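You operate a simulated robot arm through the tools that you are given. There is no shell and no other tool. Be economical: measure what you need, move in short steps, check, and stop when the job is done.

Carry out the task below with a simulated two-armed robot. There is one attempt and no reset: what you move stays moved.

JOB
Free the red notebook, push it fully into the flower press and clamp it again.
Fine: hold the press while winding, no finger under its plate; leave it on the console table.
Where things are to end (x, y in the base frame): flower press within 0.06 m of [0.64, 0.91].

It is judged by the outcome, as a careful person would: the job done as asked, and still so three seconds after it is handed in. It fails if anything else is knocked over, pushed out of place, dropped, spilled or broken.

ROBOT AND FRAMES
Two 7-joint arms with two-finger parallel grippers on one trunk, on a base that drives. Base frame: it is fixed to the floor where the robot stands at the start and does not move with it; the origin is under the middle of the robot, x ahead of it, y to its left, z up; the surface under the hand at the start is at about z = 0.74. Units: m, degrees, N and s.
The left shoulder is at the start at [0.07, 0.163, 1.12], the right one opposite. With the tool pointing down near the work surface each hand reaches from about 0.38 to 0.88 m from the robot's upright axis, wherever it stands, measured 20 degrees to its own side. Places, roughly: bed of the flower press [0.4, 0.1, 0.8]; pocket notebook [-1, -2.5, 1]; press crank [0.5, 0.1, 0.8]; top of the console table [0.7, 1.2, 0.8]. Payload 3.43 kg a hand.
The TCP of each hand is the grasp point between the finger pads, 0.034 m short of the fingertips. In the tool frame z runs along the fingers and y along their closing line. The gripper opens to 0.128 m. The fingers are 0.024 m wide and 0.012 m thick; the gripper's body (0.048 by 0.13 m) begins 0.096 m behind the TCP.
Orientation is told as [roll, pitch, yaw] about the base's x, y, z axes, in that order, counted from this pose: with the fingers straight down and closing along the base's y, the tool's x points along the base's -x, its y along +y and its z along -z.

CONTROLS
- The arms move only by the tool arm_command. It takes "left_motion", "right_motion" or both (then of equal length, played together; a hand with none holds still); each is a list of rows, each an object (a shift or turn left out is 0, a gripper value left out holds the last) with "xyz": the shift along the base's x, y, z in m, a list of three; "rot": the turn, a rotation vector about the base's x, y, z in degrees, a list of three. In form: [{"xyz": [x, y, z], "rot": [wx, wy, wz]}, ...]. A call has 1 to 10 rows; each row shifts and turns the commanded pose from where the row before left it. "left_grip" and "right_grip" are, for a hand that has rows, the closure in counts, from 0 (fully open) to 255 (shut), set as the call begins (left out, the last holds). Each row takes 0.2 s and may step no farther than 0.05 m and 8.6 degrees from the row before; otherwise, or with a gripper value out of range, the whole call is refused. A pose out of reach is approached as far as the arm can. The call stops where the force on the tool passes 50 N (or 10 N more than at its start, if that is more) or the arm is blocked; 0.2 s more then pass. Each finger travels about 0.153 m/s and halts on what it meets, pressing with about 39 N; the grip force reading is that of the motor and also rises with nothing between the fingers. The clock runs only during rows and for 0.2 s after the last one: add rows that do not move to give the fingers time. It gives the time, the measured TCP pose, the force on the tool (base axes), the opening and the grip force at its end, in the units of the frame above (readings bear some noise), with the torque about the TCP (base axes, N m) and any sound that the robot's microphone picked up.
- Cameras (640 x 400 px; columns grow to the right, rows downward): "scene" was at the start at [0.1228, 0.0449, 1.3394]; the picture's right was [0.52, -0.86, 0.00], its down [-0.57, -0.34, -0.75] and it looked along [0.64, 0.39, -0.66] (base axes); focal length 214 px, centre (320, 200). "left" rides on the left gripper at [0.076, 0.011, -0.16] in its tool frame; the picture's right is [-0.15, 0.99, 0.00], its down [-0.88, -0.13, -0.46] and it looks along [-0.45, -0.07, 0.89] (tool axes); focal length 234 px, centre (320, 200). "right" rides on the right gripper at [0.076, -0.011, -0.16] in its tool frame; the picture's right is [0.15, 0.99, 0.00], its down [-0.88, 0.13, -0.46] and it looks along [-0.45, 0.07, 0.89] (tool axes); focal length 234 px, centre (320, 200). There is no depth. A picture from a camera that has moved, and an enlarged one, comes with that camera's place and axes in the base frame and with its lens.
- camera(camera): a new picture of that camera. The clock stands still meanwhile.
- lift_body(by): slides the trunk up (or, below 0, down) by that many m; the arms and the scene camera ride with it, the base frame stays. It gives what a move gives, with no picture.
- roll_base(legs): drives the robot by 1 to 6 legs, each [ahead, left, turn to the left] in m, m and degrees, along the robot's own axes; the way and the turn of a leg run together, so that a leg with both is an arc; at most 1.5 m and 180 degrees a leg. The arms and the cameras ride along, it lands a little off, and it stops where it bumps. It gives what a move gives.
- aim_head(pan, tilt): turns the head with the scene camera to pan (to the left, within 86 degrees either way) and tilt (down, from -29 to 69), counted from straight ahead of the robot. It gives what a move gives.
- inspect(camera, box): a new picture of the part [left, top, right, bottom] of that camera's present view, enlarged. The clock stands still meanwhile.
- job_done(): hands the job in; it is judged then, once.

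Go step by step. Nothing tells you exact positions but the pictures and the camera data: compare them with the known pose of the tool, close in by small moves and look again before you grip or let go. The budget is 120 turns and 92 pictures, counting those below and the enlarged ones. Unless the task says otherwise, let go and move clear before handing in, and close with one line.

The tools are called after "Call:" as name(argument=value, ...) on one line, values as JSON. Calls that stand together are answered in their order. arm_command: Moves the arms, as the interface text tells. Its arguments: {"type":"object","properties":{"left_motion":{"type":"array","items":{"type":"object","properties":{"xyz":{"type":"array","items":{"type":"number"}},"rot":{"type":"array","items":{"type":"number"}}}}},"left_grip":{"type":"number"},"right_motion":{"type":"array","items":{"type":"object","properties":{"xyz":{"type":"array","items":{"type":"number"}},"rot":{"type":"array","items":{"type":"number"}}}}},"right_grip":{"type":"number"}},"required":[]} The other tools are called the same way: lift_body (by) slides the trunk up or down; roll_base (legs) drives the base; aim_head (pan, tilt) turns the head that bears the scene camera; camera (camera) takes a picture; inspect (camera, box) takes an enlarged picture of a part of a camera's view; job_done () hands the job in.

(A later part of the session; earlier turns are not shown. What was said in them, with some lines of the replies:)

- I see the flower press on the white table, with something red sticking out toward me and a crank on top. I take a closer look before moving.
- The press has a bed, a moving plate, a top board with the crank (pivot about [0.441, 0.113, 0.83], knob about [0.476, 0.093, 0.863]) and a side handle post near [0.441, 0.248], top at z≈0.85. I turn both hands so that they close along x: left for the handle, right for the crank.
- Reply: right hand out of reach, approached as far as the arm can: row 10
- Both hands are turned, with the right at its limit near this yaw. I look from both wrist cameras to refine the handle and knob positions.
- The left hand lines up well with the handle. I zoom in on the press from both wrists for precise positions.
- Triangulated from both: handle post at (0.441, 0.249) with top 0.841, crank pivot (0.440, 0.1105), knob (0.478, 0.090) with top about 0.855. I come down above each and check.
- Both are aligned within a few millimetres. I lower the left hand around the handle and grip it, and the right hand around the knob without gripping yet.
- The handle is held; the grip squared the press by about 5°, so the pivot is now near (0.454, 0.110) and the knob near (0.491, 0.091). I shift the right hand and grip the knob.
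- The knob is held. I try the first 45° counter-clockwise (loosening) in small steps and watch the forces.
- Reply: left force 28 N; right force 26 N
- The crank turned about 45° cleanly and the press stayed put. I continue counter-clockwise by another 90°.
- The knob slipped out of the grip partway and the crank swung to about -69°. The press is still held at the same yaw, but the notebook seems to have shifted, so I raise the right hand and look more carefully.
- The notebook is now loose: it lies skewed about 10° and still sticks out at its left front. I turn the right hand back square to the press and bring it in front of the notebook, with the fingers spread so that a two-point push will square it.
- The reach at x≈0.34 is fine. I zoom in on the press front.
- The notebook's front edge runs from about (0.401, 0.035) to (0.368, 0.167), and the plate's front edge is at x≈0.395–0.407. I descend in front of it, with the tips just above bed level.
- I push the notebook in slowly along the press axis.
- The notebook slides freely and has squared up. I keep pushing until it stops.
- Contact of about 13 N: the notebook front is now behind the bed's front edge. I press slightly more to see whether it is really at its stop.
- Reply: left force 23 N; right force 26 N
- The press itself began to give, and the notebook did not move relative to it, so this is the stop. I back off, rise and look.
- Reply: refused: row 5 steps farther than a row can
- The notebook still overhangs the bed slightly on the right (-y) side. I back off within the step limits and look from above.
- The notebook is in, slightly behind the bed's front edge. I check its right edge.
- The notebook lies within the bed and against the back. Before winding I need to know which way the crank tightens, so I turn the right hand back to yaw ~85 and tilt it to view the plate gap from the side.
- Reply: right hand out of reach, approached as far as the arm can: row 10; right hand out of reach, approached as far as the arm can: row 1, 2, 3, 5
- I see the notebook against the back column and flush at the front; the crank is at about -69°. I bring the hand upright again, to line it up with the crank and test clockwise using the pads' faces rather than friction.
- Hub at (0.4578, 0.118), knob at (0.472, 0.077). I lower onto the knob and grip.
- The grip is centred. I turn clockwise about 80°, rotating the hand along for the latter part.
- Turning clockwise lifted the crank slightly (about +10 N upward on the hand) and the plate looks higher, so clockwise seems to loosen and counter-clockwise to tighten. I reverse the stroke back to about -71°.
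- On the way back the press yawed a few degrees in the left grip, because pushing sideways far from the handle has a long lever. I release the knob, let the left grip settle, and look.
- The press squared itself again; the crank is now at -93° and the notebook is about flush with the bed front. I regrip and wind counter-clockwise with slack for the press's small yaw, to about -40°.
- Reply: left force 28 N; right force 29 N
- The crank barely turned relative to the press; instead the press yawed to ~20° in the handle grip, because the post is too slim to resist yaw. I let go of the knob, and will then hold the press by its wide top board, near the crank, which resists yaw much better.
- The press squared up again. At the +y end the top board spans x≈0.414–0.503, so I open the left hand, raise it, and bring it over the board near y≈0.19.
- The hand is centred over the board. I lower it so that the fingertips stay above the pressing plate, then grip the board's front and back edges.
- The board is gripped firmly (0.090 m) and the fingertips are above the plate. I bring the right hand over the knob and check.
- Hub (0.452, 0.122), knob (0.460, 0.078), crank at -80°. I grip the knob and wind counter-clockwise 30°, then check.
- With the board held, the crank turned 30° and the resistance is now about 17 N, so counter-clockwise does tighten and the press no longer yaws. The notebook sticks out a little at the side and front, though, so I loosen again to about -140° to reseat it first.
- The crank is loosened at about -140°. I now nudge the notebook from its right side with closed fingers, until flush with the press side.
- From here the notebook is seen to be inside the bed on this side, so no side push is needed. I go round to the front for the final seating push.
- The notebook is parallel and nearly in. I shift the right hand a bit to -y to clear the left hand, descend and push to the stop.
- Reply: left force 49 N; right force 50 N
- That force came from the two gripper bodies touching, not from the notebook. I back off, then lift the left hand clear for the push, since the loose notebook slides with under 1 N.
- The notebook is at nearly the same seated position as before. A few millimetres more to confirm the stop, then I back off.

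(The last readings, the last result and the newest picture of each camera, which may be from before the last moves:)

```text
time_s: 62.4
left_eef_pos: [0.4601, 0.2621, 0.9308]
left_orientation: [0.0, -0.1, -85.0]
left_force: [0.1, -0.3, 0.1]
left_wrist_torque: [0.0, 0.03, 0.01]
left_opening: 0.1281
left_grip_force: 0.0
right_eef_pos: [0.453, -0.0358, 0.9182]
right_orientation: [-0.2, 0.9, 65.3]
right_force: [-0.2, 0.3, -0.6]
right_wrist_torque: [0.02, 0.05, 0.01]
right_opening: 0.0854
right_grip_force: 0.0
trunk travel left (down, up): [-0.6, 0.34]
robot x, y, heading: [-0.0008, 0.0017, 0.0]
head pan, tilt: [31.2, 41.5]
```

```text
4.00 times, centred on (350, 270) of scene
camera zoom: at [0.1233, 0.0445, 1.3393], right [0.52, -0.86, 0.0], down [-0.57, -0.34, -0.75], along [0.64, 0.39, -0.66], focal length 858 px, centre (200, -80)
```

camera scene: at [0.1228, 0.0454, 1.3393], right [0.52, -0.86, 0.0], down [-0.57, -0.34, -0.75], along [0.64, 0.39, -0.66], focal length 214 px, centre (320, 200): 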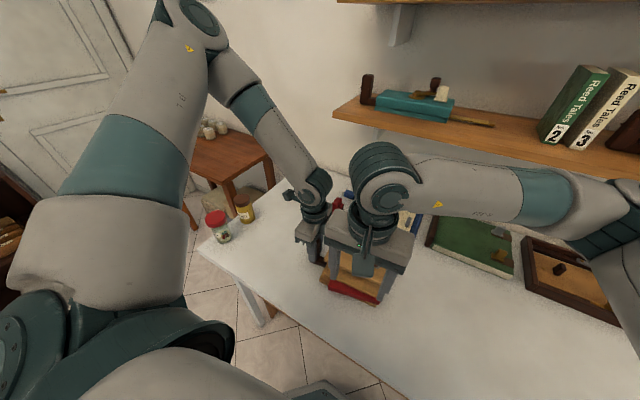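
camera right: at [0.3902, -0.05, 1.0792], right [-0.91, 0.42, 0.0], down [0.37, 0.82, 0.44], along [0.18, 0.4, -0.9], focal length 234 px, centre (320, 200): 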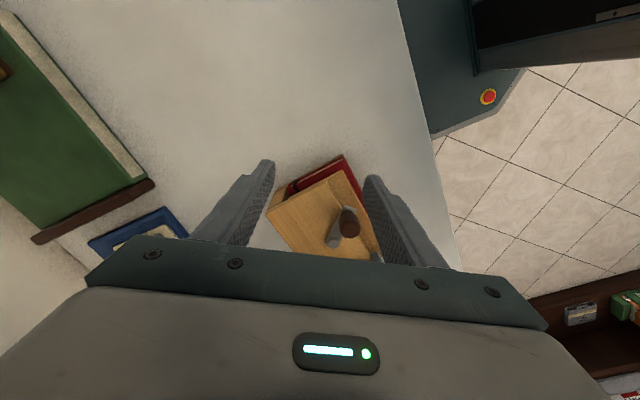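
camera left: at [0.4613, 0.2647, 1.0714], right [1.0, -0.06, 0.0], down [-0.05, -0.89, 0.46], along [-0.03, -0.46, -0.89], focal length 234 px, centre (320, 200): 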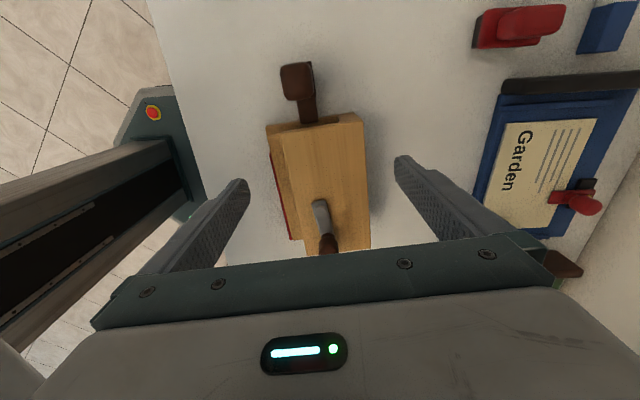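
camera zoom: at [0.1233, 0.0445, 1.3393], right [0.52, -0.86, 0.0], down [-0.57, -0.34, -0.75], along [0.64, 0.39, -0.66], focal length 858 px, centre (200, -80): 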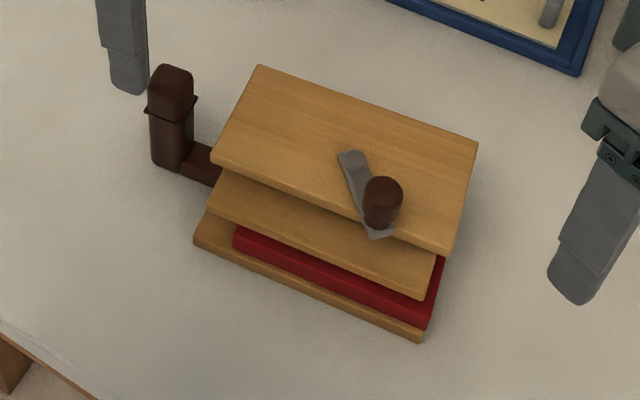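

The notebook is seated about 8 mm inside the bed front. I regrip the top board with the left hand.

Call:
arm_command(left_motion=[{"xyz": [0.002, -0.035, 0]}, {"xyz": [0.002, -0.035, 0]}, {"xyz": [0, 0, -0.04]}, {"xyz": [0, 0, -0.03]}, {"xyz": [0, 0, -0.021]}, {}], right_motion=[{"rot": [0, 0, 8]}, {"rot": [0, 0, 8]}, {"xyz": [0, 0.02, 0]}, {}, {}, {}])

Call:
arm_command(left_motion=[{}, {}, {}, {}], left_grip=255)

Call:
arm_command(right_motion=[{"xyz": [-0.01, 0.04, 0]}, {"xyz": [-0.01, 0.04, 0]}, {"xyz": [-0.01, 0.02, -0.012]}, {}], right_grip=130)

Call:
inspect(camera="right", box=[220, 80, 440, 260])

```text
time_s: 63.8
left_eef_pos: [0.463, 0.1912, 0.8382]
left_orientation: [0.0, 0.0, -85.0]
left_force: [0.1, 0.1, 0.1]
left_wrist_torque: [0.02, 0.01, 0.0]
left_opening: 0.1281
left_grip_force: 0.1
right_eef_pos: [0.4519, -0.0154, 0.9218]
right_orientation: [-0.2, 0.8, 81.0]
right_force: [-0.9, 0.1, 1.2]
right_wrist_torque: [0.04, 0.02, 0.02]
right_opening: 0.0853
right_grip_force: 0.1
trunk travel left (down, up): [-0.6, 0.34]
robot x, y, heading: [0.0054, -0.001, -0.2]
head pan, tilt: [31.2, 41.5]
```

```text
time_s: 64.8
left_eef_pos: [0.4641, 0.1901, 0.8386]
left_orientation: [0.0, 0.0, -84.9]
left_force: [0.3, -0.1, 0.6]
left_wrist_torque: [-0.17, -0.41, 0.16]
left_opening: 0.0902
left_grip_force: 39.0
right_eef_pos: [0.4511, -0.0156, 0.9209]
right_orientation: [-0.2, 0.9, 81.1]
right_force: [-0.4, 0.2, 0.5]
right_wrist_torque: [-0.04, 0.01, 0.01]
right_opening: 0.0855
right_grip_force: 0.1
trunk travel left (down, up): [-0.6, 0.34]
robot x, y, heading: [-0.001, 0.0023, 0.1]
head pan, tilt: [31.2, 41.5]
```

```text
time_s: 65.8
left_eef_pos: [0.4631, 0.1913, 0.8383]
left_orientation: [0.0, 0.0, -84.9]
left_force: [-1.5, 0.2, 1.8]
left_wrist_torque: [-0.11, -0.28, 0.0]
left_opening: 0.0902
left_grip_force: 39.1
right_eef_pos: [0.4242, 0.0841, 0.9077]
right_orientation: [-0.1, 0.9, 80.9]
right_force: [-0.4, 0.1, -1.1]
right_wrist_torque: [0.01, 0.01, 0.01]
right_opening: 0.0626
right_grip_force: 0.0
trunk travel left (down, up): [-0.6, 0.34]
robot x, y, heading: [-0.0014, -0.0003, 0.3]
head pan, tilt: [31.2, 41.5]
```

```text
2.22 times, centred on (330, 170) of right
camera zoom: at [0.4229, 0.0114, 1.0704], right [-1.0, 0.01, 0.0], down [0.01, 0.9, 0.44], along [0.01, 0.44, -0.9], focal length 520 px, centre (298, 267)
```

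zoom: 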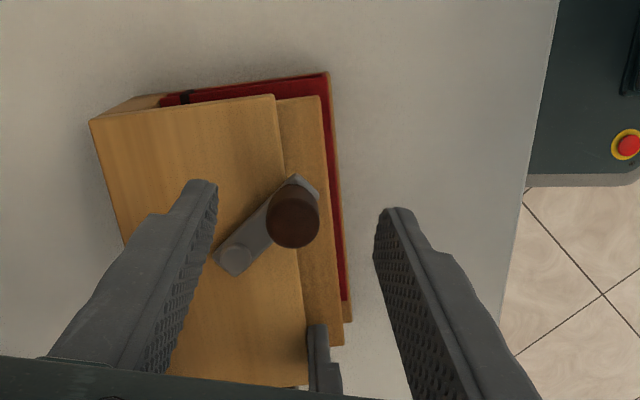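

Hub (0.4565, 0.1225), crank at about -130°. I grip the knob and wind counter-clockwise to about -50°.

Call:
arm_command(right_motion=[{"xyz": [0.003, 0.004, -0.02]}, {"xyz": [0, 0, -0.022]}, {}])

Call:
arm_command(right_motion=[{}, {}, {}], right_grip=255)

Call:
arm_command(right_motion=[{"xyz": [0.0099, -0.0063, 0]}, {"xyz": [0.0112, -0.0035, 0]}, {"xyz": [0.0117, -0.0005, 0]}, {"xyz": [0.0115, 0.0025, 0]}, {"xyz": [0.0071, 0.0033, 0]}, {"xyz": [0.0064, 0.0045, 0]}, {}])

Call:
inspect(camera="right", box=[220, 80, 440, 260])

```text
time_s: 66.6
left_eef_pos: [0.4634, 0.1916, 0.8393]
left_orientation: [0.0, 0.0, -84.9]
left_force: [-1.4, 1.3, 0.5]
left_wrist_torque: [-0.02, -0.25, 0.06]
left_opening: 0.0901
left_grip_force: 39.0
right_eef_pos: [0.4246, 0.0885, 0.8658]
right_orientation: [-0.3, 0.8, 81.0]
right_force: [-1.0, -0.6, -0.4]
right_wrist_torque: [0.0, 0.02, 0.03]
right_opening: 0.0627
right_grip_force: 0.1
trunk travel left (down, up): [-0.6, 0.34]
robot x, y, heading: [0.0006, -0.0032, 0.2]
head pan, tilt: [31.2, 41.5]
```

```text
time_s: 67.4
left_eef_pos: [0.4643, 0.1909, 0.838]
left_orientation: [0.0, 0.0, -85.0]
left_force: [-3.0, 0.2, 1.9]
left_wrist_torque: [0.04, -0.21, -0.19]
left_opening: 0.0902
left_grip_force: 39.1
right_eef_pos: [0.4239, 0.0886, 0.8667]
right_orientation: [-0.3, 0.9, 81.0]
right_force: [1.5, 2.3, 0.0]
right_wrist_torque: [0.26, 0.62, 0.1]
right_opening: 0.0229
right_grip_force: 38.6
trunk travel left (down, up): [-0.6, 0.34]
robot x, y, heading: [-0.0009, 0.0016, -0.1]
head pan, tilt: [31.2, 41.5]
```

```text
time_s: 69.0
left_eef_pos: [0.4643, 0.1907, 0.8385]
left_orientation: [0.0, 0.0, -84.8]
left_force: [14.2, 5.6, 1.3]
left_wrist_torque: [0.11, -0.46, 0.99]
left_opening: 0.0899
left_grip_force: 39.5
right_eef_pos: [0.4817, 0.0886, 0.8656]
right_orientation: [-0.2, 1.0, 81.1]
right_force: [-14.6, -5.2, -0.4]
right_wrist_torque: [-0.6, 0.76, 0.48]
right_opening: 0.0229
right_grip_force: 38.5
trunk travel left (down, up): [-0.6, 0.34]
robot x, y, heading: [0.0001, -0.0033, 0.0]
head pan, tilt: [31.2, 41.5]
```

```text
2.22 times, centred on (330, 170) of right
camera zoom: at [0.482, 0.0162, 1.0276], right [-1.0, 0.01, 0.0], down [0.01, 0.9, 0.44], along [0.0, 0.44, -0.9], focal length 520 px, centre (298, 267)
```

zoom: 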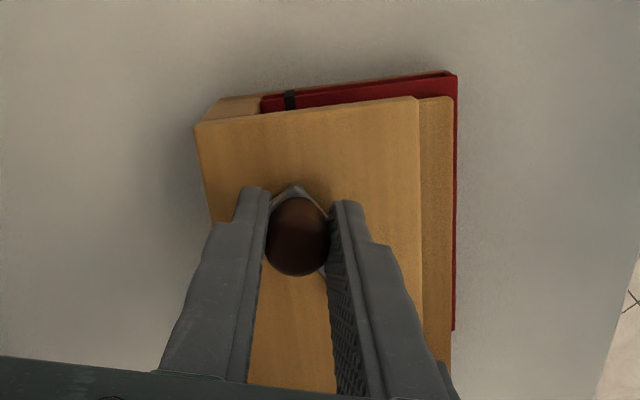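

Resistance is building (about 14 N at -53°) and the notebook stays put. I continue to about -25°, near the original clamped angle.

Call:
arm_command(right_motion=[{"xyz": [0.0056, 0.0056, 0]}, {"xyz": [0.0045, 0.0064, 0]}, {}])

Call:
inspect(camera="right", box=[220, 80, 440, 260])

```text
time_s: 69.8
left_eef_pos: [0.4651, 0.193, 0.8392]
left_orientation: [0.0, -0.1, -84.7]
left_force: [23.4, 29.2, 3.8]
left_wrist_torque: [-5.8, 0.55, 2.3]
left_opening: 0.0898
left_grip_force: 38.6
right_eef_pos: [0.4926, 0.0999, 0.8667]
right_orientation: [-0.1, 0.9, 81.0]
right_force: [-23.8, -29.7, -2.1]
right_wrist_torque: [4.75, -0.08, 0.67]
right_opening: 0.0224
right_grip_force: 39.4
trunk travel left (down, up): [-0.6, 0.34]
robot x, y, heading: [-0.0008, -0.002, -0.1]
head pan, tilt: [31.2, 41.5]
```

```text
2.22 times, centred on (330, 170) of right
camera zoom: at [0.4919, 0.0273, 1.028], right [-1.0, 0.01, 0.0], down [0.01, 0.9, 0.44], along [0.0, 0.44, -0.9], focal length 520 px, centre (298, 267)
```

zoom: 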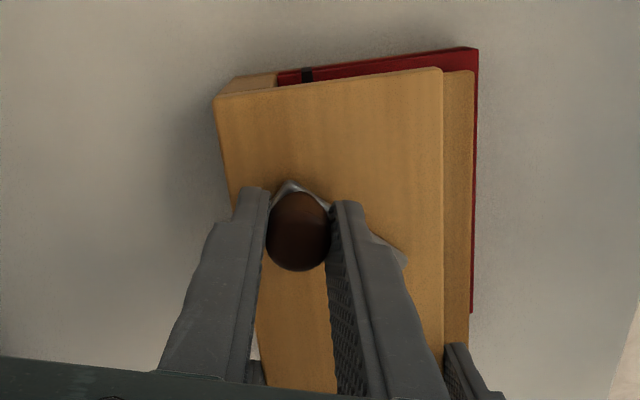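

The two wrists are touching now (high torque), so this is as far as this pair of grips allows; the crank is at about -32°. I release the knob and check that the crank stays.

Call:
arm_command(right_motion=[{}, {}, {"xyz": [0, -0.003, 0.03]}, {"xyz": [0, -0.04, 0.02]}, {"xyz": [0, -0.04, 0]}, {}], right_grip=110)

Call:
inspect(camera="scene", box=[290, 220, 410, 320])

Call:
inspect(camera="right", box=[220, 100, 440, 260])

```text
time_s: 71.2
left_eef_pos: [0.4642, 0.1928, 0.8381]
left_orientation: [0.1, -0.1, -85.0]
left_force: [-0.4, -0.9, 0.2]
left_wrist_torque: [0.29, -0.15, -0.03]
left_opening: 0.09
left_grip_force: 39.5
right_eef_pos: [0.4932, 0.0176, 0.9162]
right_orientation: [-0.2, 1.0, 80.9]
right_force: [-0.2, 1.1, -1.2]
right_wrist_torque: [-0.03, -0.04, 0.0]
right_opening: 0.0729
right_grip_force: 0.1
trunk travel left (down, up): [-0.6, 0.34]
robot x, y, heading: [0.0042, 0.0006, 0.0]
head pan, tilt: [31.2, 41.5]
```

```text
4.00 times, centred on (350, 270) of scene
camera zoom: at [0.1227, 0.0452, 1.3394], right [0.52, -0.86, 0.0], down [-0.57, -0.34, -0.75], along [0.64, 0.39, -0.66], focal length 858 px, centre (200, -80)
```

zoom: 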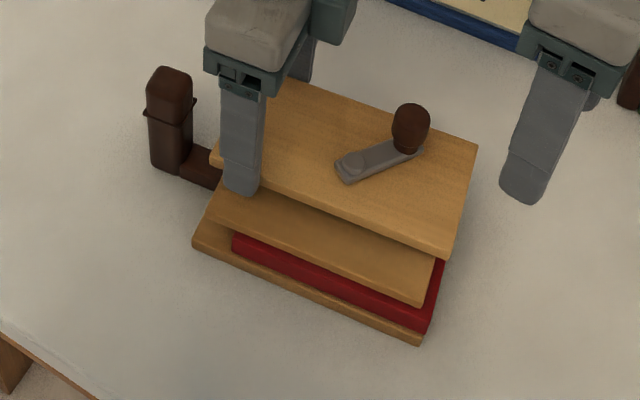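

```text
2.50 times, centred on (330, 180) of right
camera zoom: at [0.4931, -0.0545, 1.0782], right [-1.0, 0.01, 0.0], down [0.01, 0.9, 0.44], along [0.01, 0.44, -0.9], focal length 585 px, centre (295, 250)
```

zoom: 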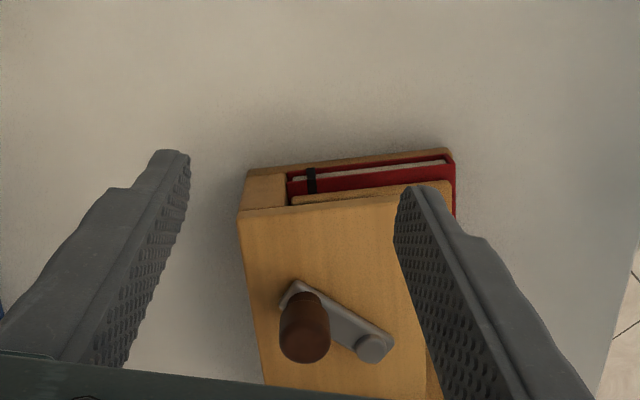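

The crank stayed at about the original clamped angle with the notebook seated. For a firmer clamp I push the knob a bit farther from its -y side with closed fingers, which keeps the wrists apart.

Call:
arm_command(right_motion=[{"xyz": [0.004, 0.02, 0]}, {"xyz": [0, 0.015, -0.02]}, {"xyz": [0, 0, -0.03]}, {}], right_grip=255)

Call:
arm_command(right_motion=[{"xyz": [0, 0.01, 0]}, {"xyz": [0, 0.006, 0]}, {"xyz": [0.001, 0.006, 0]}, {"xyz": [0.001, 0.006, 0]}, {"xyz": [0.001, 0.006, 0]}, {}])

Call:
inspect(camera="scene", box=[290, 220, 410, 320])

```text
time_s: 72.2
left_eef_pos: [0.4643, 0.1913, 0.8391]
left_orientation: [0.0, 0.0, -84.9]
left_force: [0.1, 0.5, 0.8]
left_wrist_torque: [0.07, -0.24, 0.11]
left_opening: 0.0898
left_grip_force: 38.7
right_eef_pos: [0.4951, 0.0525, 0.8639]
right_orientation: [-0.2, 0.9, 80.9]
right_force: [-0.3, -0.1, 0.3]
right_wrist_torque: [0.02, 0.0, -0.02]
right_opening: 0.0
right_grip_force: 32.9
trunk travel left (down, up): [-0.6, 0.34]
robot x, y, heading: [0.0007, 0.0018, -0.0]
head pan, tilt: [31.2, 41.5]
```

```text
time_s: 73.6
left_eef_pos: [0.4639, 0.1916, 0.8385]
left_orientation: [0.0, 0.0, -84.9]
left_force: [-6.5, 7.8, 4.5]
left_wrist_torque: [1.04, 0.58, -0.13]
left_opening: 0.0896
left_grip_force: 39.1
right_eef_pos: [0.4998, 0.0869, 0.8653]
right_orientation: [-0.1, 0.9, 81.2]
right_force: [4.0, -7.3, 0.9]
right_wrist_torque: [-0.03, -0.04, 0.01]
right_opening: 0.0
right_grip_force: 32.8
trunk travel left (down, up): [-0.6, 0.34]
robot x, y, heading: [-0.0015, -0.0014, 0.1]
head pan, tilt: [31.2, 41.5]
```

```text
4.00 times, centred on (350, 270) of scene
camera zoom: at [0.1221, 0.0447, 1.3395], right [0.52, -0.86, 0.0], down [-0.57, -0.34, -0.75], along [0.64, 0.39, -0.66], focal length 858 px, centre (200, -80)
```

zoom: 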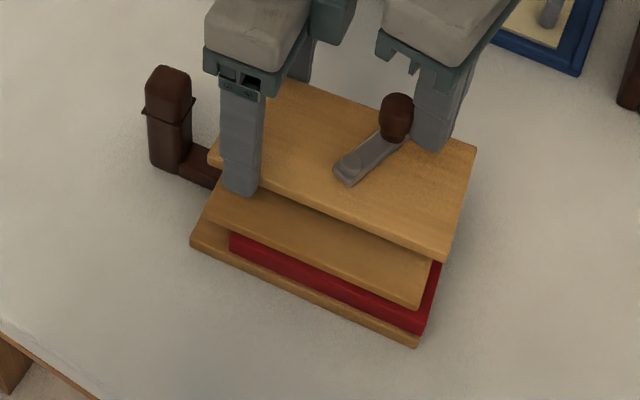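

The crank moved to about -10° with only ~8 N, so I want it tighter. Near 0–30° the winding force points at the handle, so I move the left hand back to the handle post, which gives room and a good hold there.

Call:
arm_command(right_motion=[{"xyz": [0, -0.02, 0]}, {"xyz": [0, -0.03, 0.02]}, {"xyz": [0, -0.03, 0]}])

Call:
arm_command(left_motion=[{}, {}, {}, {"xyz": [0, 0, 0.04]}, {"xyz": [0, 0, 0.035]}, {"xyz": [-0.007, 0.025, 0]}, {"xyz": [-0.007, 0.025, 0]}, {"xyz": [-0.007, 0.022, 0]}, {}], left_grip=0)

Call:
inspect(camera="left", box=[140, 60, 500, 260])

```text
time_s: 74.4
left_eef_pos: [0.4651, 0.1893, 0.8397]
left_orientation: [0.0, 0.1, -84.9]
left_force: [-0.9, -2.2, 2.4]
left_wrist_torque: [0.16, 0.53, 0.21]
left_opening: 0.0897
left_grip_force: 39.4
right_eef_pos: [0.5007, 0.0058, 0.8848]
right_orientation: [-0.2, 1.0, 80.9]
right_force: [0.3, 0.9, 0.4]
right_wrist_torque: [0.01, 0.01, -0.01]
right_opening: 0.0001
right_grip_force: 32.6
trunk travel left (down, up): [-0.6, 0.34]
robot x, y, heading: [0.0015, -0.0024, 0.1]
head pan, tilt: [31.2, 41.5]
```

```text
time_s: 76.4
left_eef_pos: [0.4413, 0.264, 0.9138]
left_orientation: [0.0, 0.0, -85.0]
left_force: [0.3, -0.1, 0.3]
left_wrist_torque: [0.03, 0.01, -0.01]
left_opening: 0.1278
left_grip_force: 0.0
right_eef_pos: [0.5001, 0.0071, 0.8846]
right_orientation: [-0.1, 0.9, 81.0]
right_force: [-0.7, -0.2, -0.4]
right_wrist_torque: [0.01, 0.03, 0.02]
right_opening: 0.0001
right_grip_force: 33.3
trunk travel left (down, up): [-0.6, 0.34]
robot x, y, heading: [0.0033, 0.0013, -0.1]
head pan, tilt: [31.2, 41.5]
```

```text
1.78 times, centred on (320, 160) of left
camera zoom: at [0.4444, 0.34, 1.073], right [1.0, -0.06, 0.0], down [-0.05, -0.89, 0.46], along [-0.03, -0.45, -0.89], focal length 416 px, centre (320, 271)
```

zoom: 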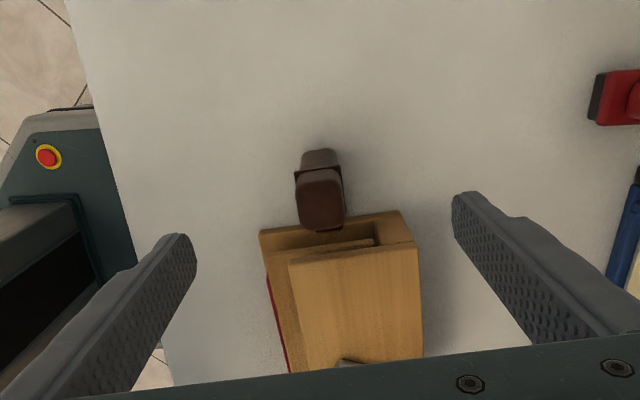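

The post is centred under the left hand. I lower and grip it, and bring the right hand back beside the knob.

Call:
arm_command(left_motion=[{"xyz": [0, 0.003, -0.04]}, {"xyz": [0, 0, -0.04]}, {"xyz": [0, 0, -0.032]}, {}])

Call:
arm_command(left_motion=[{}, {}, {}, {}], left_grip=255, right_motion=[{"xyz": [0, 0, 0.02]}, {}, {}, {}], right_grip=110)

Call:
arm_command(right_motion=[{"xyz": [0, 0.04, 0]}, {"xyz": [0, 0.04, 0]}, {"xyz": [0, 0.025, 0]}, {}])

Call:
inspect(camera="right", box=[220, 80, 440, 260])

```text
time_s: 77.4
left_eef_pos: [0.4408, 0.2694, 0.8011]
left_orientation: [0.0, 0.0, -85.0]
left_force: [-0.2, -0.5, -0.2]
left_wrist_torque: [-0.02, -0.01, -0.02]
left_opening: 0.1279
left_grip_force: 0.2
right_eef_pos: [0.4992, 0.0073, 0.8862]
right_orientation: [-0.2, 0.9, 81.0]
right_force: [0.8, 0.2, 0.1]
right_wrist_torque: [-0.01, -0.02, 0.0]
right_opening: 0.0
right_grip_force: 33.0
trunk travel left (down, up): [-0.6, 0.34]
robot x, y, heading: [0.0003, 0.0011, -0.1]
head pan, tilt: [31.2, 41.5]
```

```text
time_s: 78.4
left_eef_pos: [0.4407, 0.2702, 0.8016]
left_orientation: [0.0, 0.0, -84.9]
left_force: [1.0, 1.8, 0.1]
left_wrist_torque: [-0.46, -0.02, 0.26]
left_opening: 0.0279
left_grip_force: 38.9
right_eef_pos: [0.4995, 0.0078, 0.9053]
right_orientation: [-0.2, 0.9, 81.0]
right_force: [0.6, -0.4, 0.5]
right_wrist_torque: [0.03, 0.0, -0.03]
right_opening: 0.0727
right_grip_force: 0.0
trunk travel left (down, up): [-0.6, 0.34]
robot x, y, heading: [-0.0051, 0.0001, -0.3]
head pan, tilt: [31.2, 41.5]
```

```text
time_s: 79.4
left_eef_pos: [0.4408, 0.2688, 0.8011]
left_orientation: [0.0, 0.0, -84.9]
left_force: [0.4, 0.8, 0.1]
left_wrist_torque: [-0.38, -0.08, 0.05]
left_opening: 0.0277
left_grip_force: 38.4
right_eef_pos: [0.4991, 0.1133, 0.9032]
right_orientation: [-0.3, 0.8, 81.0]
right_force: [-0.1, -0.2, 0.6]
right_wrist_torque: [-0.02, -0.02, 0.05]
right_opening: 0.0727
right_grip_force: 0.0
trunk travel left (down, up): [-0.6, 0.34]
robot x, y, heading: [0.0032, 0.0031, -0.2]
head pan, tilt: [31.2, 41.5]
```

```text
2.22 times, centred on (330, 170) of right
camera zoom: at [0.4986, 0.0404, 1.0652], right [-1.0, 0.01, 0.0], down [0.01, 0.9, 0.44], along [0.01, 0.44, -0.9], focal length 520 px, centre (298, 267)
```

zoom: 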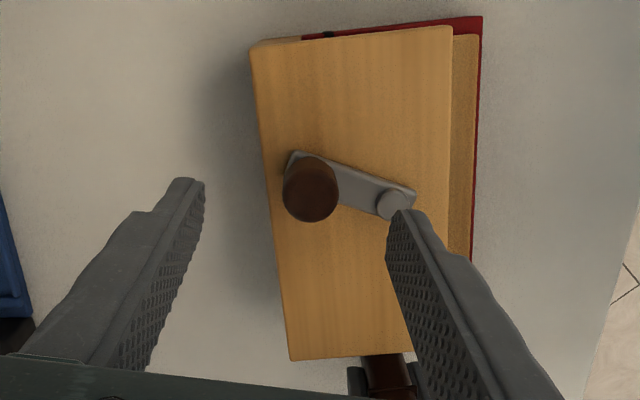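

The crank settled at -27°, exactly the originally clamped angle relative to the press, so the notebook is clamped again. Next comes the carry: I raise the right hand away and look at the console table.

Call:
arm_command(right_motion=[{"xyz": [0, -0.02, 0.04]}, {"xyz": [0, -0.04, 0.03]}, {"xyz": [0, -0.045, 0.02]}, {"xyz": [0, -0.045, 0.02]}, {"xyz": [0, -0.045, 0]}, {"xyz": [0, -0.045, 0]}])

Call:
aim_head(pan=55, tilt=32)

Call:
camera(camera="scene")

Call:
camera(camera="right")

```text
time_s: 80.8
left_eef_pos: [0.4424, 0.2688, 0.8017]
left_orientation: [0.0, 0.1, -85.0]
left_force: [-0.3, -1.1, -0.4]
left_wrist_torque: [0.17, -0.07, -0.01]
left_opening: 0.0278
left_grip_force: 38.8
right_eef_pos: [0.4966, -0.1319, 1.0134]
right_orientation: [-0.3, 0.9, 80.7]
right_force: [-0.1, 0.2, -0.9]
right_wrist_torque: [0.03, -0.01, 0.01]
right_opening: 0.0727
right_grip_force: 0.1
right hand out of reach, approached as far as the arm can: row 6
trunk travel left (down, up): [-0.6, 0.34]
robot x, y, heading: [0.0001, -0.0021, 0.1]
head pan, tilt: [31.2, 41.5]
```

```text
time_s: 81.7
left_eef_pos: [0.4404, 0.2693, 0.8019]
left_orientation: [0.0, 0.0, -85.0]
left_force: [-0.4, 1.6, 0.0]
left_wrist_torque: [-0.1, -0.03, 0.02]
left_opening: 0.0277
left_grip_force: 38.3
right_eef_pos: [0.4973, -0.13, 1.0145]
right_orientation: [-0.3, 1.1, 80.7]
right_force: [0.5, 0.7, -0.6]
right_wrist_torque: [0.0, 0.01, 0.0]
right_opening: 0.0726
right_grip_force: 0.0
trunk travel left (down, up): [-0.6, 0.34]
robot x, y, heading: [-0.0004, -0.001, -0.0]
head pan, tilt: [55.0, 32.0]
```

```text
22 pictures are left
camera scene: at [0.1026, 0.0747, 1.3537], right [0.82, -0.57, 0.0], down [-0.3, -0.43, -0.85], along [0.49, 0.69, -0.53], focal length 214 px, centre (320, 200)
```

scene: 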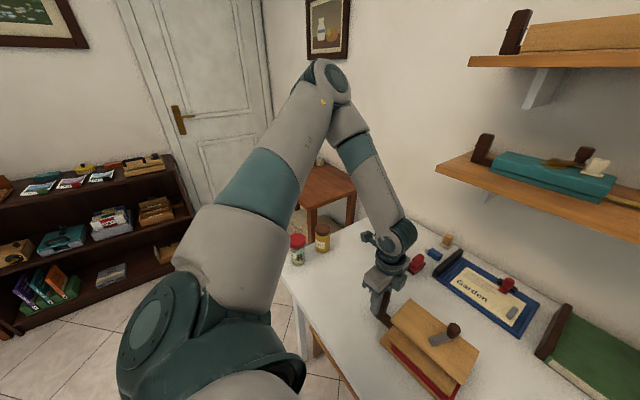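

```text
21 pictures are left
camera right: at [0.4955, -0.203, 1.1758], right [-1.0, 0.01, 0.0], down [0.01, 0.9, 0.44], along [0.01, 0.44, -0.9], focal length 234 px, centre (320, 200)
```

right: 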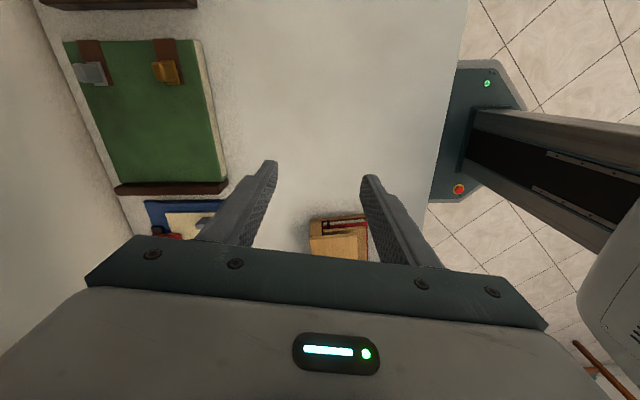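

The console's near corner triangulates to about (0.54, 0.81) at z≈0.77. I move the left hand from the handle to over the board's middle, close to the press's centre of mass, for carrying.

Call:
arm_command(left_motion=[{}, {}, {}, {"xyz": [0, 0, 0.045]}, {"xyz": [0, 0, 0.045]}, {"xyz": [0, 0, 0.025]}, {"xyz": [0.007, -0.04, 0]}, {"xyz": [0.008, -0.045, 0]}, {"xyz": [0.007, -0.037, 0]}, {}], left_grip=0)

Call:
inspect(camera="left", box=[140, 60, 500, 260])

```text
time_s: 83.9
left_eef_pos: [0.4622, 0.1446, 0.9152]
left_orientation: [-0.1, 0.0, -84.9]
left_force: [0.1, 0.0, 0.7]
left_wrist_torque: [0.0, 0.02, -0.01]
left_opening: 0.128
left_grip_force: 0.0
right_eef_pos: [0.4957, -0.1307, 1.0143]
right_orientation: [-0.4, 1.0, 80.8]
right_force: [-0.2, 0.1, 0.3]
right_wrist_torque: [0.02, 0.01, 0.01]
right_opening: 0.0727
right_grip_force: 0.0
trunk travel left (down, up): [-0.6, 0.34]
robot x, y, heading: [-0.0002, -0.0, -0.1]
head pan, tilt: [55.0, 32.0]
```

```text
1.78 times, centred on (320, 160) of left
camera zoom: at [0.4646, 0.222, 1.0742], right [1.0, -0.06, 0.0], down [-0.05, -0.89, 0.46], along [-0.03, -0.46, -0.89], focal length 416 px, centre (320, 271)
```

zoom: 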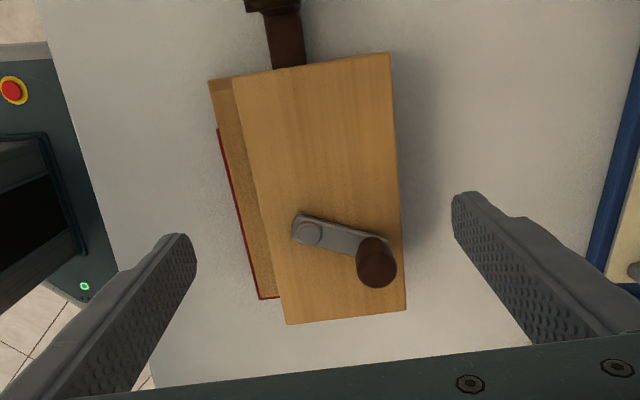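

The board is well centred below the hand and the knob clears the fingers. I lower and grip for the lift.

Call:
arm_command(left_motion=[{"xyz": [0.003, 0.003, -0.035]}, {"xyz": [0, 0, -0.03]}, {"xyz": [0, 0, -0.012]}, {}])

Call:
arm_command(left_motion=[{}, {}, {}, {}], left_grip=255)

Call:
arm_command(left_motion=[{"xyz": [0, 0, 0.005]}, {"xyz": [0, 0, 0.01]}, {"xyz": [0, 0, 0.015]}, {}])

Call:
inspect(camera="scene", box=[340, 200, 520, 400])

```text
time_s: 84.9
left_eef_pos: [0.4647, 0.1627, 0.8468]
left_orientation: [0.0, -0.2, -85.0]
left_force: [0.0, -0.1, -0.7]
left_wrist_torque: [-0.04, 0.0, -0.01]
left_opening: 0.128
left_grip_force: 0.2
left hand out of reach, approached as far as the arm can: row 2, 3
right_eef_pos: [0.4963, -0.1306, 1.0138]
right_orientation: [-0.2, 1.1, 80.7]
right_force: [0.0, 0.6, 0.1]
right_wrist_torque: [-0.01, 0.02, -0.04]
right_opening: 0.0728
right_grip_force: 0.0
trunk travel left (down, up): [-0.6, 0.34]
robot x, y, heading: [0.0021, -0.0019, -0.2]
head pan, tilt: [55.0, 32.0]
```

```text
time_s: 85.9
left_eef_pos: [0.4654, 0.1627, 0.8456]
left_orientation: [0.0, -0.2, -84.8]
left_force: [-0.3, 1.5, 0.8]
left_wrist_torque: [0.15, -0.16, 0.06]
left_opening: 0.0896
left_grip_force: 39.4
right_eef_pos: [0.4977, -0.1298, 1.0138]
right_orientation: [-0.3, 1.1, 80.8]
right_force: [0.5, -0.4, -0.7]
right_wrist_torque: [-0.01, -0.01, -0.01]
right_opening: 0.0729
right_grip_force: 0.0
trunk travel left (down, up): [-0.6, 0.34]
robot x, y, heading: [0.0009, 0.0012, -0.0]
head pan, tilt: [55.0, 32.0]
```

```text
time_s: 86.9
left_eef_pos: [0.4647, 0.1615, 0.8794]
left_orientation: [0.1, 0.0, -84.8]
left_force: [0.9, 0.2, -5.0]
left_wrist_torque: [0.13, -0.01, 0.0]
left_opening: 0.0896
left_grip_force: 38.6
right_eef_pos: [0.4976, -0.1298, 1.0135]
right_orientation: [-0.3, 1.0, 80.7]
right_force: [0.3, -0.4, -0.2]
right_wrist_torque: [0.02, 0.03, -0.01]
right_opening: 0.0731
right_grip_force: 0.1
trunk travel left (down, up): [-0.6, 0.34]
robot x, y, heading: [-0.0021, 0.0012, -0.0]
head pan, tilt: [55.0, 32.0]
```

```text
2.00 times, centred on (430, 300) of scene
camera zoom: at [0.1032, 0.0749, 1.3536], right [0.82, -0.57, 0.0], down [-0.3, -0.43, -0.85], along [0.49, 0.69, -0.53], focal length 429 px, centre (100, 0)
```

zoom: 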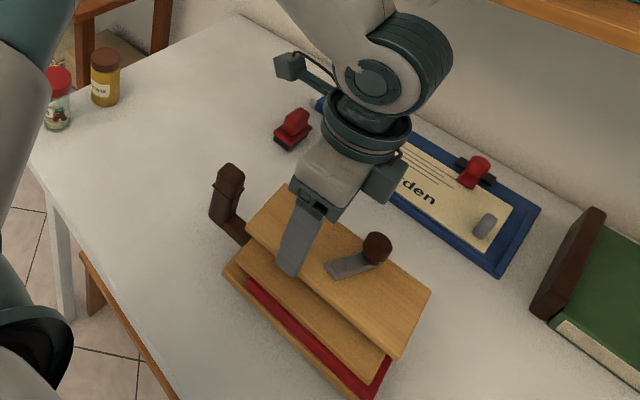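

The press is off the table: it weighs about 0.5 kg and hangs level with the notebook clamped in it. I raise the trunk for clearance over the jars.

Call:
lift_body(by=0.17)

Call:
camera(camera="scene")

```text
time_s: 88.8
left_eef_pos: [0.4642, 0.1611, 1.0495]
left_orientation: [0.0, 0.0, -84.9]
left_force: [-0.9, 0.6, -4.4]
left_wrist_torque: [0.09, -0.05, -0.03]
left_opening: 0.0896
left_grip_force: 39.2
right_eef_pos: [0.4961, -0.1309, 1.1841]
right_orientation: [-0.3, 1.0, 80.8]
right_force: [0.5, -0.6, 0.5]
right_wrist_torque: [0.0, 0.01, -0.02]
right_opening: 0.073
right_grip_force: 0.0
trunk travel left (down, up): [-0.77, 0.17]
robot x, y, heading: [-0.0032, -0.0012, -0.0]
head pan, tilt: [55.0, 32.0]
```

```text
18 pictures are left
camera scene: at [0.1031, 0.0747, 1.5236], right [0.82, -0.57, 0.0], down [-0.3, -0.43, -0.85], along [0.49, 0.69, -0.53], focal length 214 px, centre (320, 200)
```

scene: 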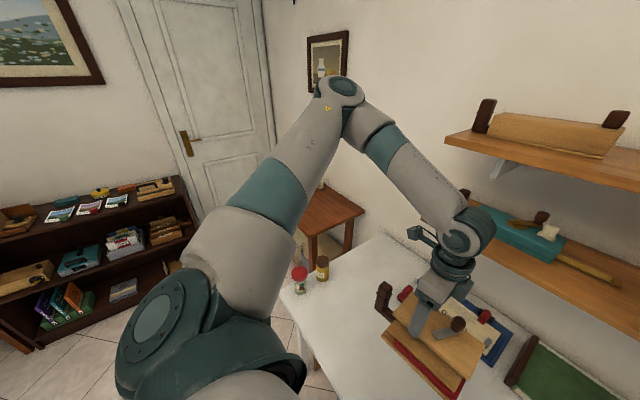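

The way is clear. I drive 0.58 m to the left in two legs, with the load held high.

Call:
roll_base(legs=[[0, 0.3, 0], [0, 0.28, 0]])

Call:
aim_head(pan=40, tilt=45)

Call:
camera(camera="scene")

Call:
camera(camera="left")

```text
time_s: 92.4
left_eef_pos: [0.461, 0.7393, 1.0475]
left_orientation: [0.0, 0.0, -84.8]
left_force: [0.5, 0.2, -4.5]
left_wrist_torque: [0.12, -0.03, 0.01]
left_opening: 0.0893
left_grip_force: 39.0
right_eef_pos: [0.4958, 0.4483, 1.1845]
right_orientation: [-0.3, 0.9, 80.9]
right_force: [0.8, 0.0, -0.5]
right_wrist_torque: [0.01, 0.01, -0.02]
right_opening: 0.0726
right_grip_force: 0.1
trunk travel left (down, up): [-0.77, 0.17]
robot x, y, heading: [-0.0013, 0.5814, 0.1]
head pan, tilt: [55.0, 32.0]
```

```text
time_s: 93.2
left_eef_pos: [0.4615, 0.7411, 1.0478]
left_orientation: [0.0, -0.1, -84.8]
left_force: [-0.3, 0.0, -4.9]
left_wrist_torque: [0.1, -0.02, 0.01]
left_opening: 0.0894
left_grip_force: 38.9
right_eef_pos: [0.4953, 0.4498, 1.1836]
right_orientation: [-0.3, 1.0, 80.9]
right_force: [-0.3, 0.0, -0.6]
right_wrist_torque: [0.0, -0.03, -0.02]
right_opening: 0.0731
right_grip_force: 0.1
trunk travel left (down, up): [-0.77, 0.17]
robot x, y, heading: [-0.001, 0.5802, 0.3]
head pan, tilt: [40.0, 45.0]
```

```text
17 pictures are left
camera scene: at [0.1114, 0.633, 1.5042], right [0.65, -0.76, 0.0], down [-0.54, -0.46, -0.71], along [0.54, 0.46, -0.71], focal length 214 px, centre (320, 200)
```

scene: 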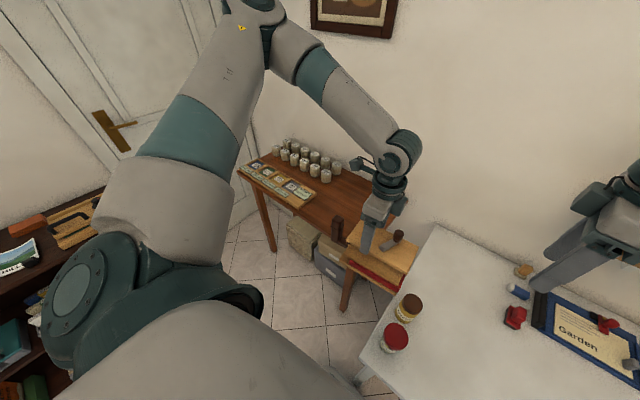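

```text
16 pictures are left
camera left: at [0.4639, 0.8185, 1.2076], right [1.0, -0.06, 0.0], down [-0.05, -0.89, 0.46], along [-0.03, -0.46, -0.89], focal length 234 px, centre (320, 200)
```

left: 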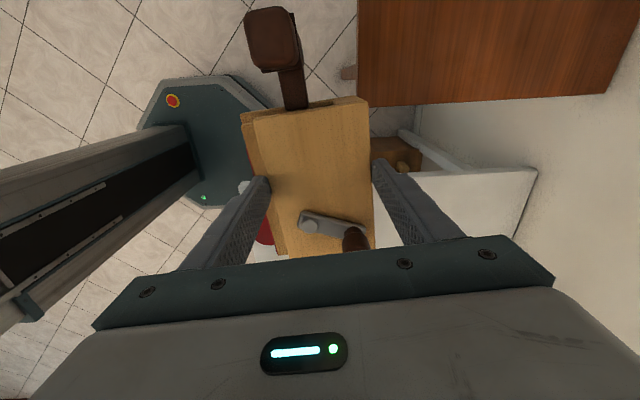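

The console's near edge is at y≈0.77 and its front edge at x≈0.526; the tray starts beyond y≈1.13, so the spot is free. I move the press over the target at height.

Call:
arm_command(left_motion=[{"xyz": [0.0244, 0.0234, 0]}, {"xyz": [0.0244, 0.0234, 0]}, {"xyz": [0.0244, 0.0234, 0]}, {"xyz": [0.0244, 0.0234, 0]}, {"xyz": [0.0244, 0.0234, 0]}, {"xyz": [0.0244, 0.0234, 0]}, {"xyz": [0.0244, 0.0234, 0]}, {"xyz": [0.0244, 0.0234, 0]}, {}])

Call:
camera(camera="scene")

Call:
camera(camera="left")

```text
time_s: 95.2
left_eef_pos: [0.6561, 0.9257, 1.0471]
left_orientation: [0.0, 0.0, -84.7]
left_force: [0.1, -0.4, -4.9]
left_wrist_torque: [0.1, -0.02, 0.0]
left_opening: 0.0896
left_grip_force: 38.4
right_eef_pos: [0.4952, 0.4494, 1.1838]
right_orientation: [-0.3, 1.0, 81.0]
right_force: [0.1, 0.3, 0.9]
right_wrist_torque: [0.04, -0.01, 0.04]
right_opening: 0.0729
right_grip_force: 0.0
trunk travel left (down, up): [-0.77, 0.17]
robot x, y, heading: [-0.0005, 0.5766, 0.2]
head pan, tilt: [40.0, 45.0]
```

```text
15 pictures are left
camera scene: at [0.111, 0.6319, 1.5043], right [0.64, -0.76, 0.0], down [-0.54, -0.46, -0.71], along [0.54, 0.46, -0.71], focal length 214 px, centre (320, 200)
```

scene: 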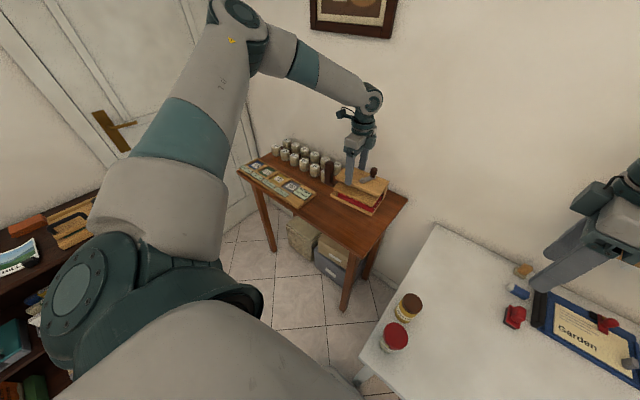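

```text
14 pictures are left
camera left: at [0.6583, 1.0026, 1.2067], right [1.0, -0.06, 0.0], down [-0.05, -0.89, 0.46], along [-0.03, -0.46, -0.89], focal length 234 px, centre (320, 200)
```

left: 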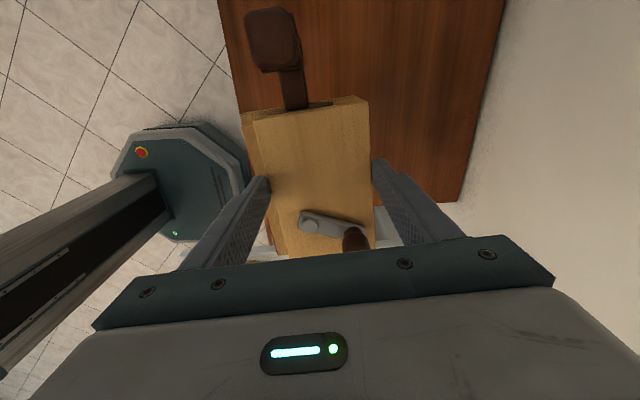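

The press is above the target, away from tray and cups. I lower the trunk to bring it close, then step down until contact.

Call:
lift_body(by=-0.15)

Call:
inspect(camera="scene", box=[230, 110, 430, 260])

```text
time_s: 96.9
left_eef_pos: [0.6548, 0.9258, 0.905]
left_orientation: [0.8, -0.1, -84.8]
left_force: [4.1, 8.8, 40.3]
left_wrist_torque: [0.24, -0.25, 0.03]
left_opening: 0.0901
left_grip_force: 39.3
right_eef_pos: [0.4921, 0.4476, 1.036]
right_orientation: [-0.5, 0.9, 80.9]
right_force: [0.6, 0.4, 0.0]
right_wrist_torque: [0.04, -0.07, -0.04]
right_opening: 0.0728
right_grip_force: 0.0
trunk travel left (down, up): [-0.62, 0.32]
robot x, y, heading: [-0.0035, 0.5769, 0.1]
head pan, tilt: [40.0, 45.0]
```

```text
2.67 times, centred on (330, 185) of scene
camera zoom: at [0.1072, 0.6311, 1.3554], right [0.65, -0.76, 0.0], down [-0.54, -0.46, -0.71], along [0.54, 0.46, -0.71], focal length 572 px, centre (293, 240)
```

zoom: 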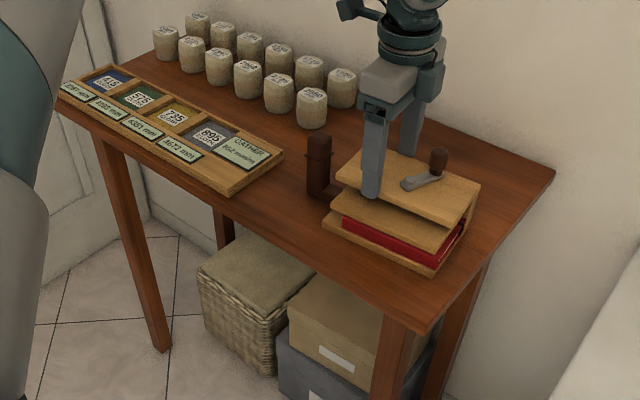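

The table is a bit higher (z≈0.80) than estimated and the press is already down with 40 N pressing. I ease that off, then open.

Call:
arm_command(left_motion=[{"xyz": [0, 0, 0.004]}, {"xyz": [0, 0, 0.003]}, {}])

```text
time_s: 97.7
left_eef_pos: [0.6544, 0.9236, 0.9026]
left_orientation: [-0.1, 0.0, -84.8]
left_force: [4.7, 0.6, 7.6]
left_wrist_torque: [-0.3, -1.13, 0.2]
left_opening: 0.0897
left_grip_force: 38.6
right_eef_pos: [0.4952, 0.4481, 1.0331]
right_orientation: [-0.2, 1.0, 81.0]
right_force: [-0.7, 0.3, 0.5]
right_wrist_torque: [-0.01, 0.02, -0.03]
right_opening: 0.0729
right_grip_force: 0.1
trunk travel left (down, up): [-0.62, 0.32]
robot x, y, heading: [-0.0064, 0.5753, -0.2]
head pan, tilt: [40.0, 45.0]
```

Contact is light now (8 N). I open the left hand and rise straight up.

Call:
arm_command(left_motion=[{}, {}, {}, {"xyz": [0, 0, 0.03]}, {"xyz": [0, 0, 0.04]}, {"xyz": [0, 0, 0.045]}, {"xyz": [-0.03, -0.02, 0.03]}, {"xyz": [-0.04, -0.025, 0]}, {"xyz": [-0.04, -0.025, 0]}, {"xyz": [-0.04, -0.025, 0]}], left_grip=0)

Call:
inspect(camera="scene", box=[280, 120, 420, 230])

Call:
camera(camera="left")

```text
time_s: 99.9
left_eef_pos: [0.5026, 0.8311, 1.051]
left_orientation: [0.1, 0.0, -84.7]
left_force: [0.0, -0.3, -0.4]
left_wrist_torque: [0.02, -0.04, -0.02]
left_opening: 0.1278
left_grip_force: 0.0
right_eef_pos: [0.4932, 0.4481, 1.0347]
right_orientation: [-0.4, 0.9, 80.9]
right_force: [0.2, 0.0, -0.4]
right_wrist_torque: [0.04, 0.0, 0.01]
right_opening: 0.0728
right_grip_force: 0.0
trunk travel left (down, up): [-0.62, 0.32]
robot x, y, heading: [-0.0059, 0.5778, 0.1]
head pan, tilt: [40.0, 45.0]
```

```text
3.64 times, centred on (350, 175) of scene
camera zoom: at [0.1096, 0.6309, 1.3545], right [0.64, -0.76, 0.0], down [-0.54, -0.46, -0.71], along [0.54, 0.46, -0.71], focal length 780 px, centre (211, 291)
```

zoom: 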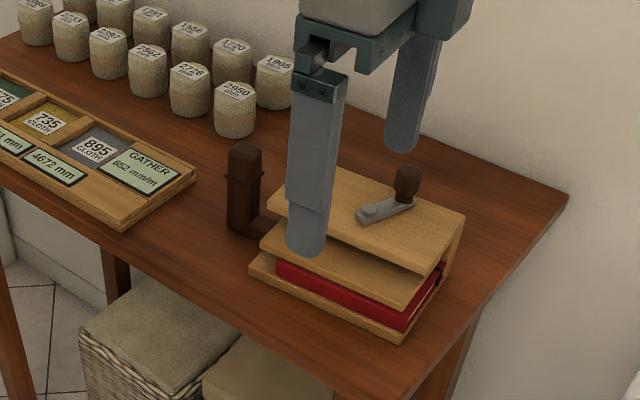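

```text
11 pictures are left
camera left: at [0.5047, 0.9078, 1.2096], right [1.0, -0.06, 0.0], down [-0.05, -0.89, 0.46], along [-0.02, -0.45, -0.89], focal length 234 px, centre (320, 200)
```

left: 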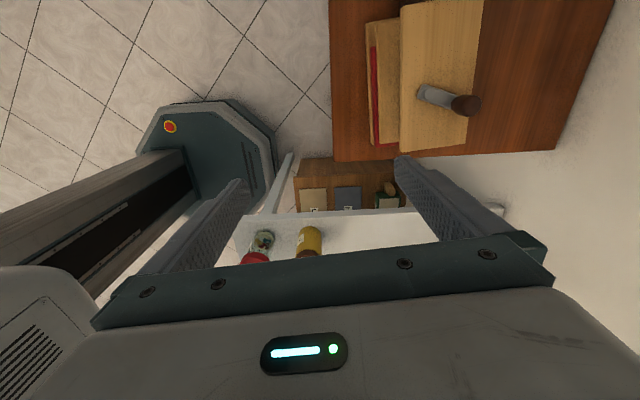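

The press stands at about (0.64, 0.895) on the console, and the tray and cups are undisturbed. One close look at the notebook and plate.

Call:
inspect(camera="scene", box=[330, 160, 390, 215])

```text
7.27 times, centred on (360, 188) of scene
camera zoom: at [0.1096, 0.6309, 1.3545], right [0.64, -0.76, 0.0], down [-0.54, -0.46, -0.71], along [0.54, 0.46, -0.71], focal length 1560 px, centre (29, 291)
```

zoom: 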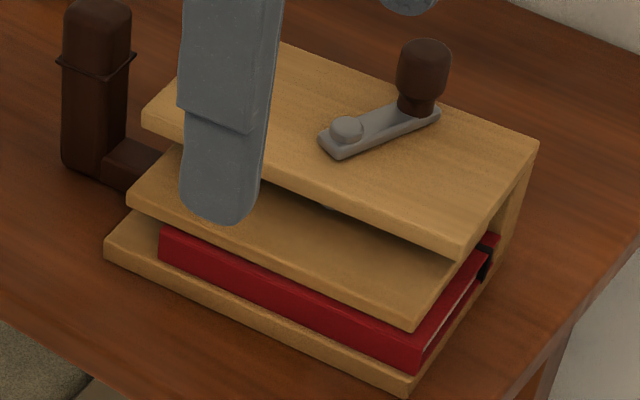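

The notebook sits against the back of the press, inside the bed, with the plate resting on it and no gap visible. I move the left hand a little farther away before handing in.

Call:
arm_command(left_motion=[{"xyz": [-0.03, -0.03, 0.02]}, {"xyz": [-0.03, -0.03, 0.02]}, {"xyz": [-0.03, -0.03, 0.01]}, {}])

Call:
camera(camera="scene")

```text
time_s: 100.9
left_eef_pos: [0.4156, 0.7431, 1.099]
left_orientation: [0.0, 0.0, -84.8]
left_force: [-0.1, 0.7, 0.5]
left_wrist_torque: [0.03, 0.02, 0.01]
left_opening: 0.1278
left_grip_force: 0.0
right_eef_pos: [0.4947, 0.4492, 1.0334]
right_orientation: [-0.4, 1.1, 80.9]
right_force: [0.6, 0.6, 0.2]
right_wrist_torque: [0.02, -0.02, 0.02]
right_opening: 0.0731
right_grip_force: 0.0
trunk travel left (down, up): [-0.62, 0.32]
robot x, y, heading: [-0.0033, 0.5792, 0.0]
head pan, tilt: [40.0, 45.0]
```

```text
9 pictures are left
camera scene: at [0.1108, 0.6321, 1.3543], right [0.65, -0.76, 0.0], down [-0.54, -0.46, -0.71], along [0.54, 0.46, -0.71], focal length 214 px, centre (320, 200)
```

scene: 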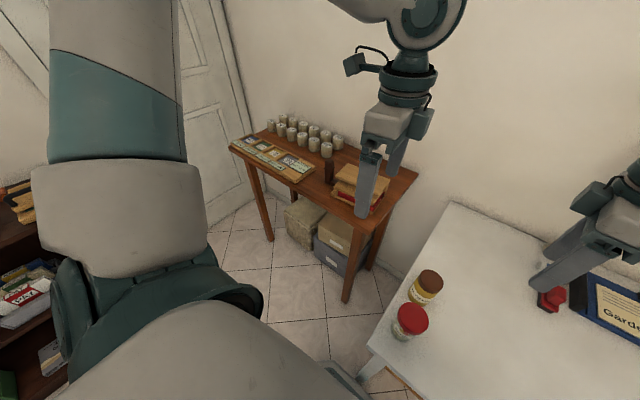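

Everything stands in place: the press is on the console table, the hands are clear, and the jars and other items look undisturbed. I hand the job in.

Call:
job_done()

```text
The job is handed in.
```

The red notebook is pushed fully into the flower press and clamped again, and the press stands on the console table at about (0.64, 0.90), within the 0.06 m allowed. I judged the clamp by eye: the crank is back at about its original angle, no gap shows between plate and notebook, and the notebook did not shift during the carry.
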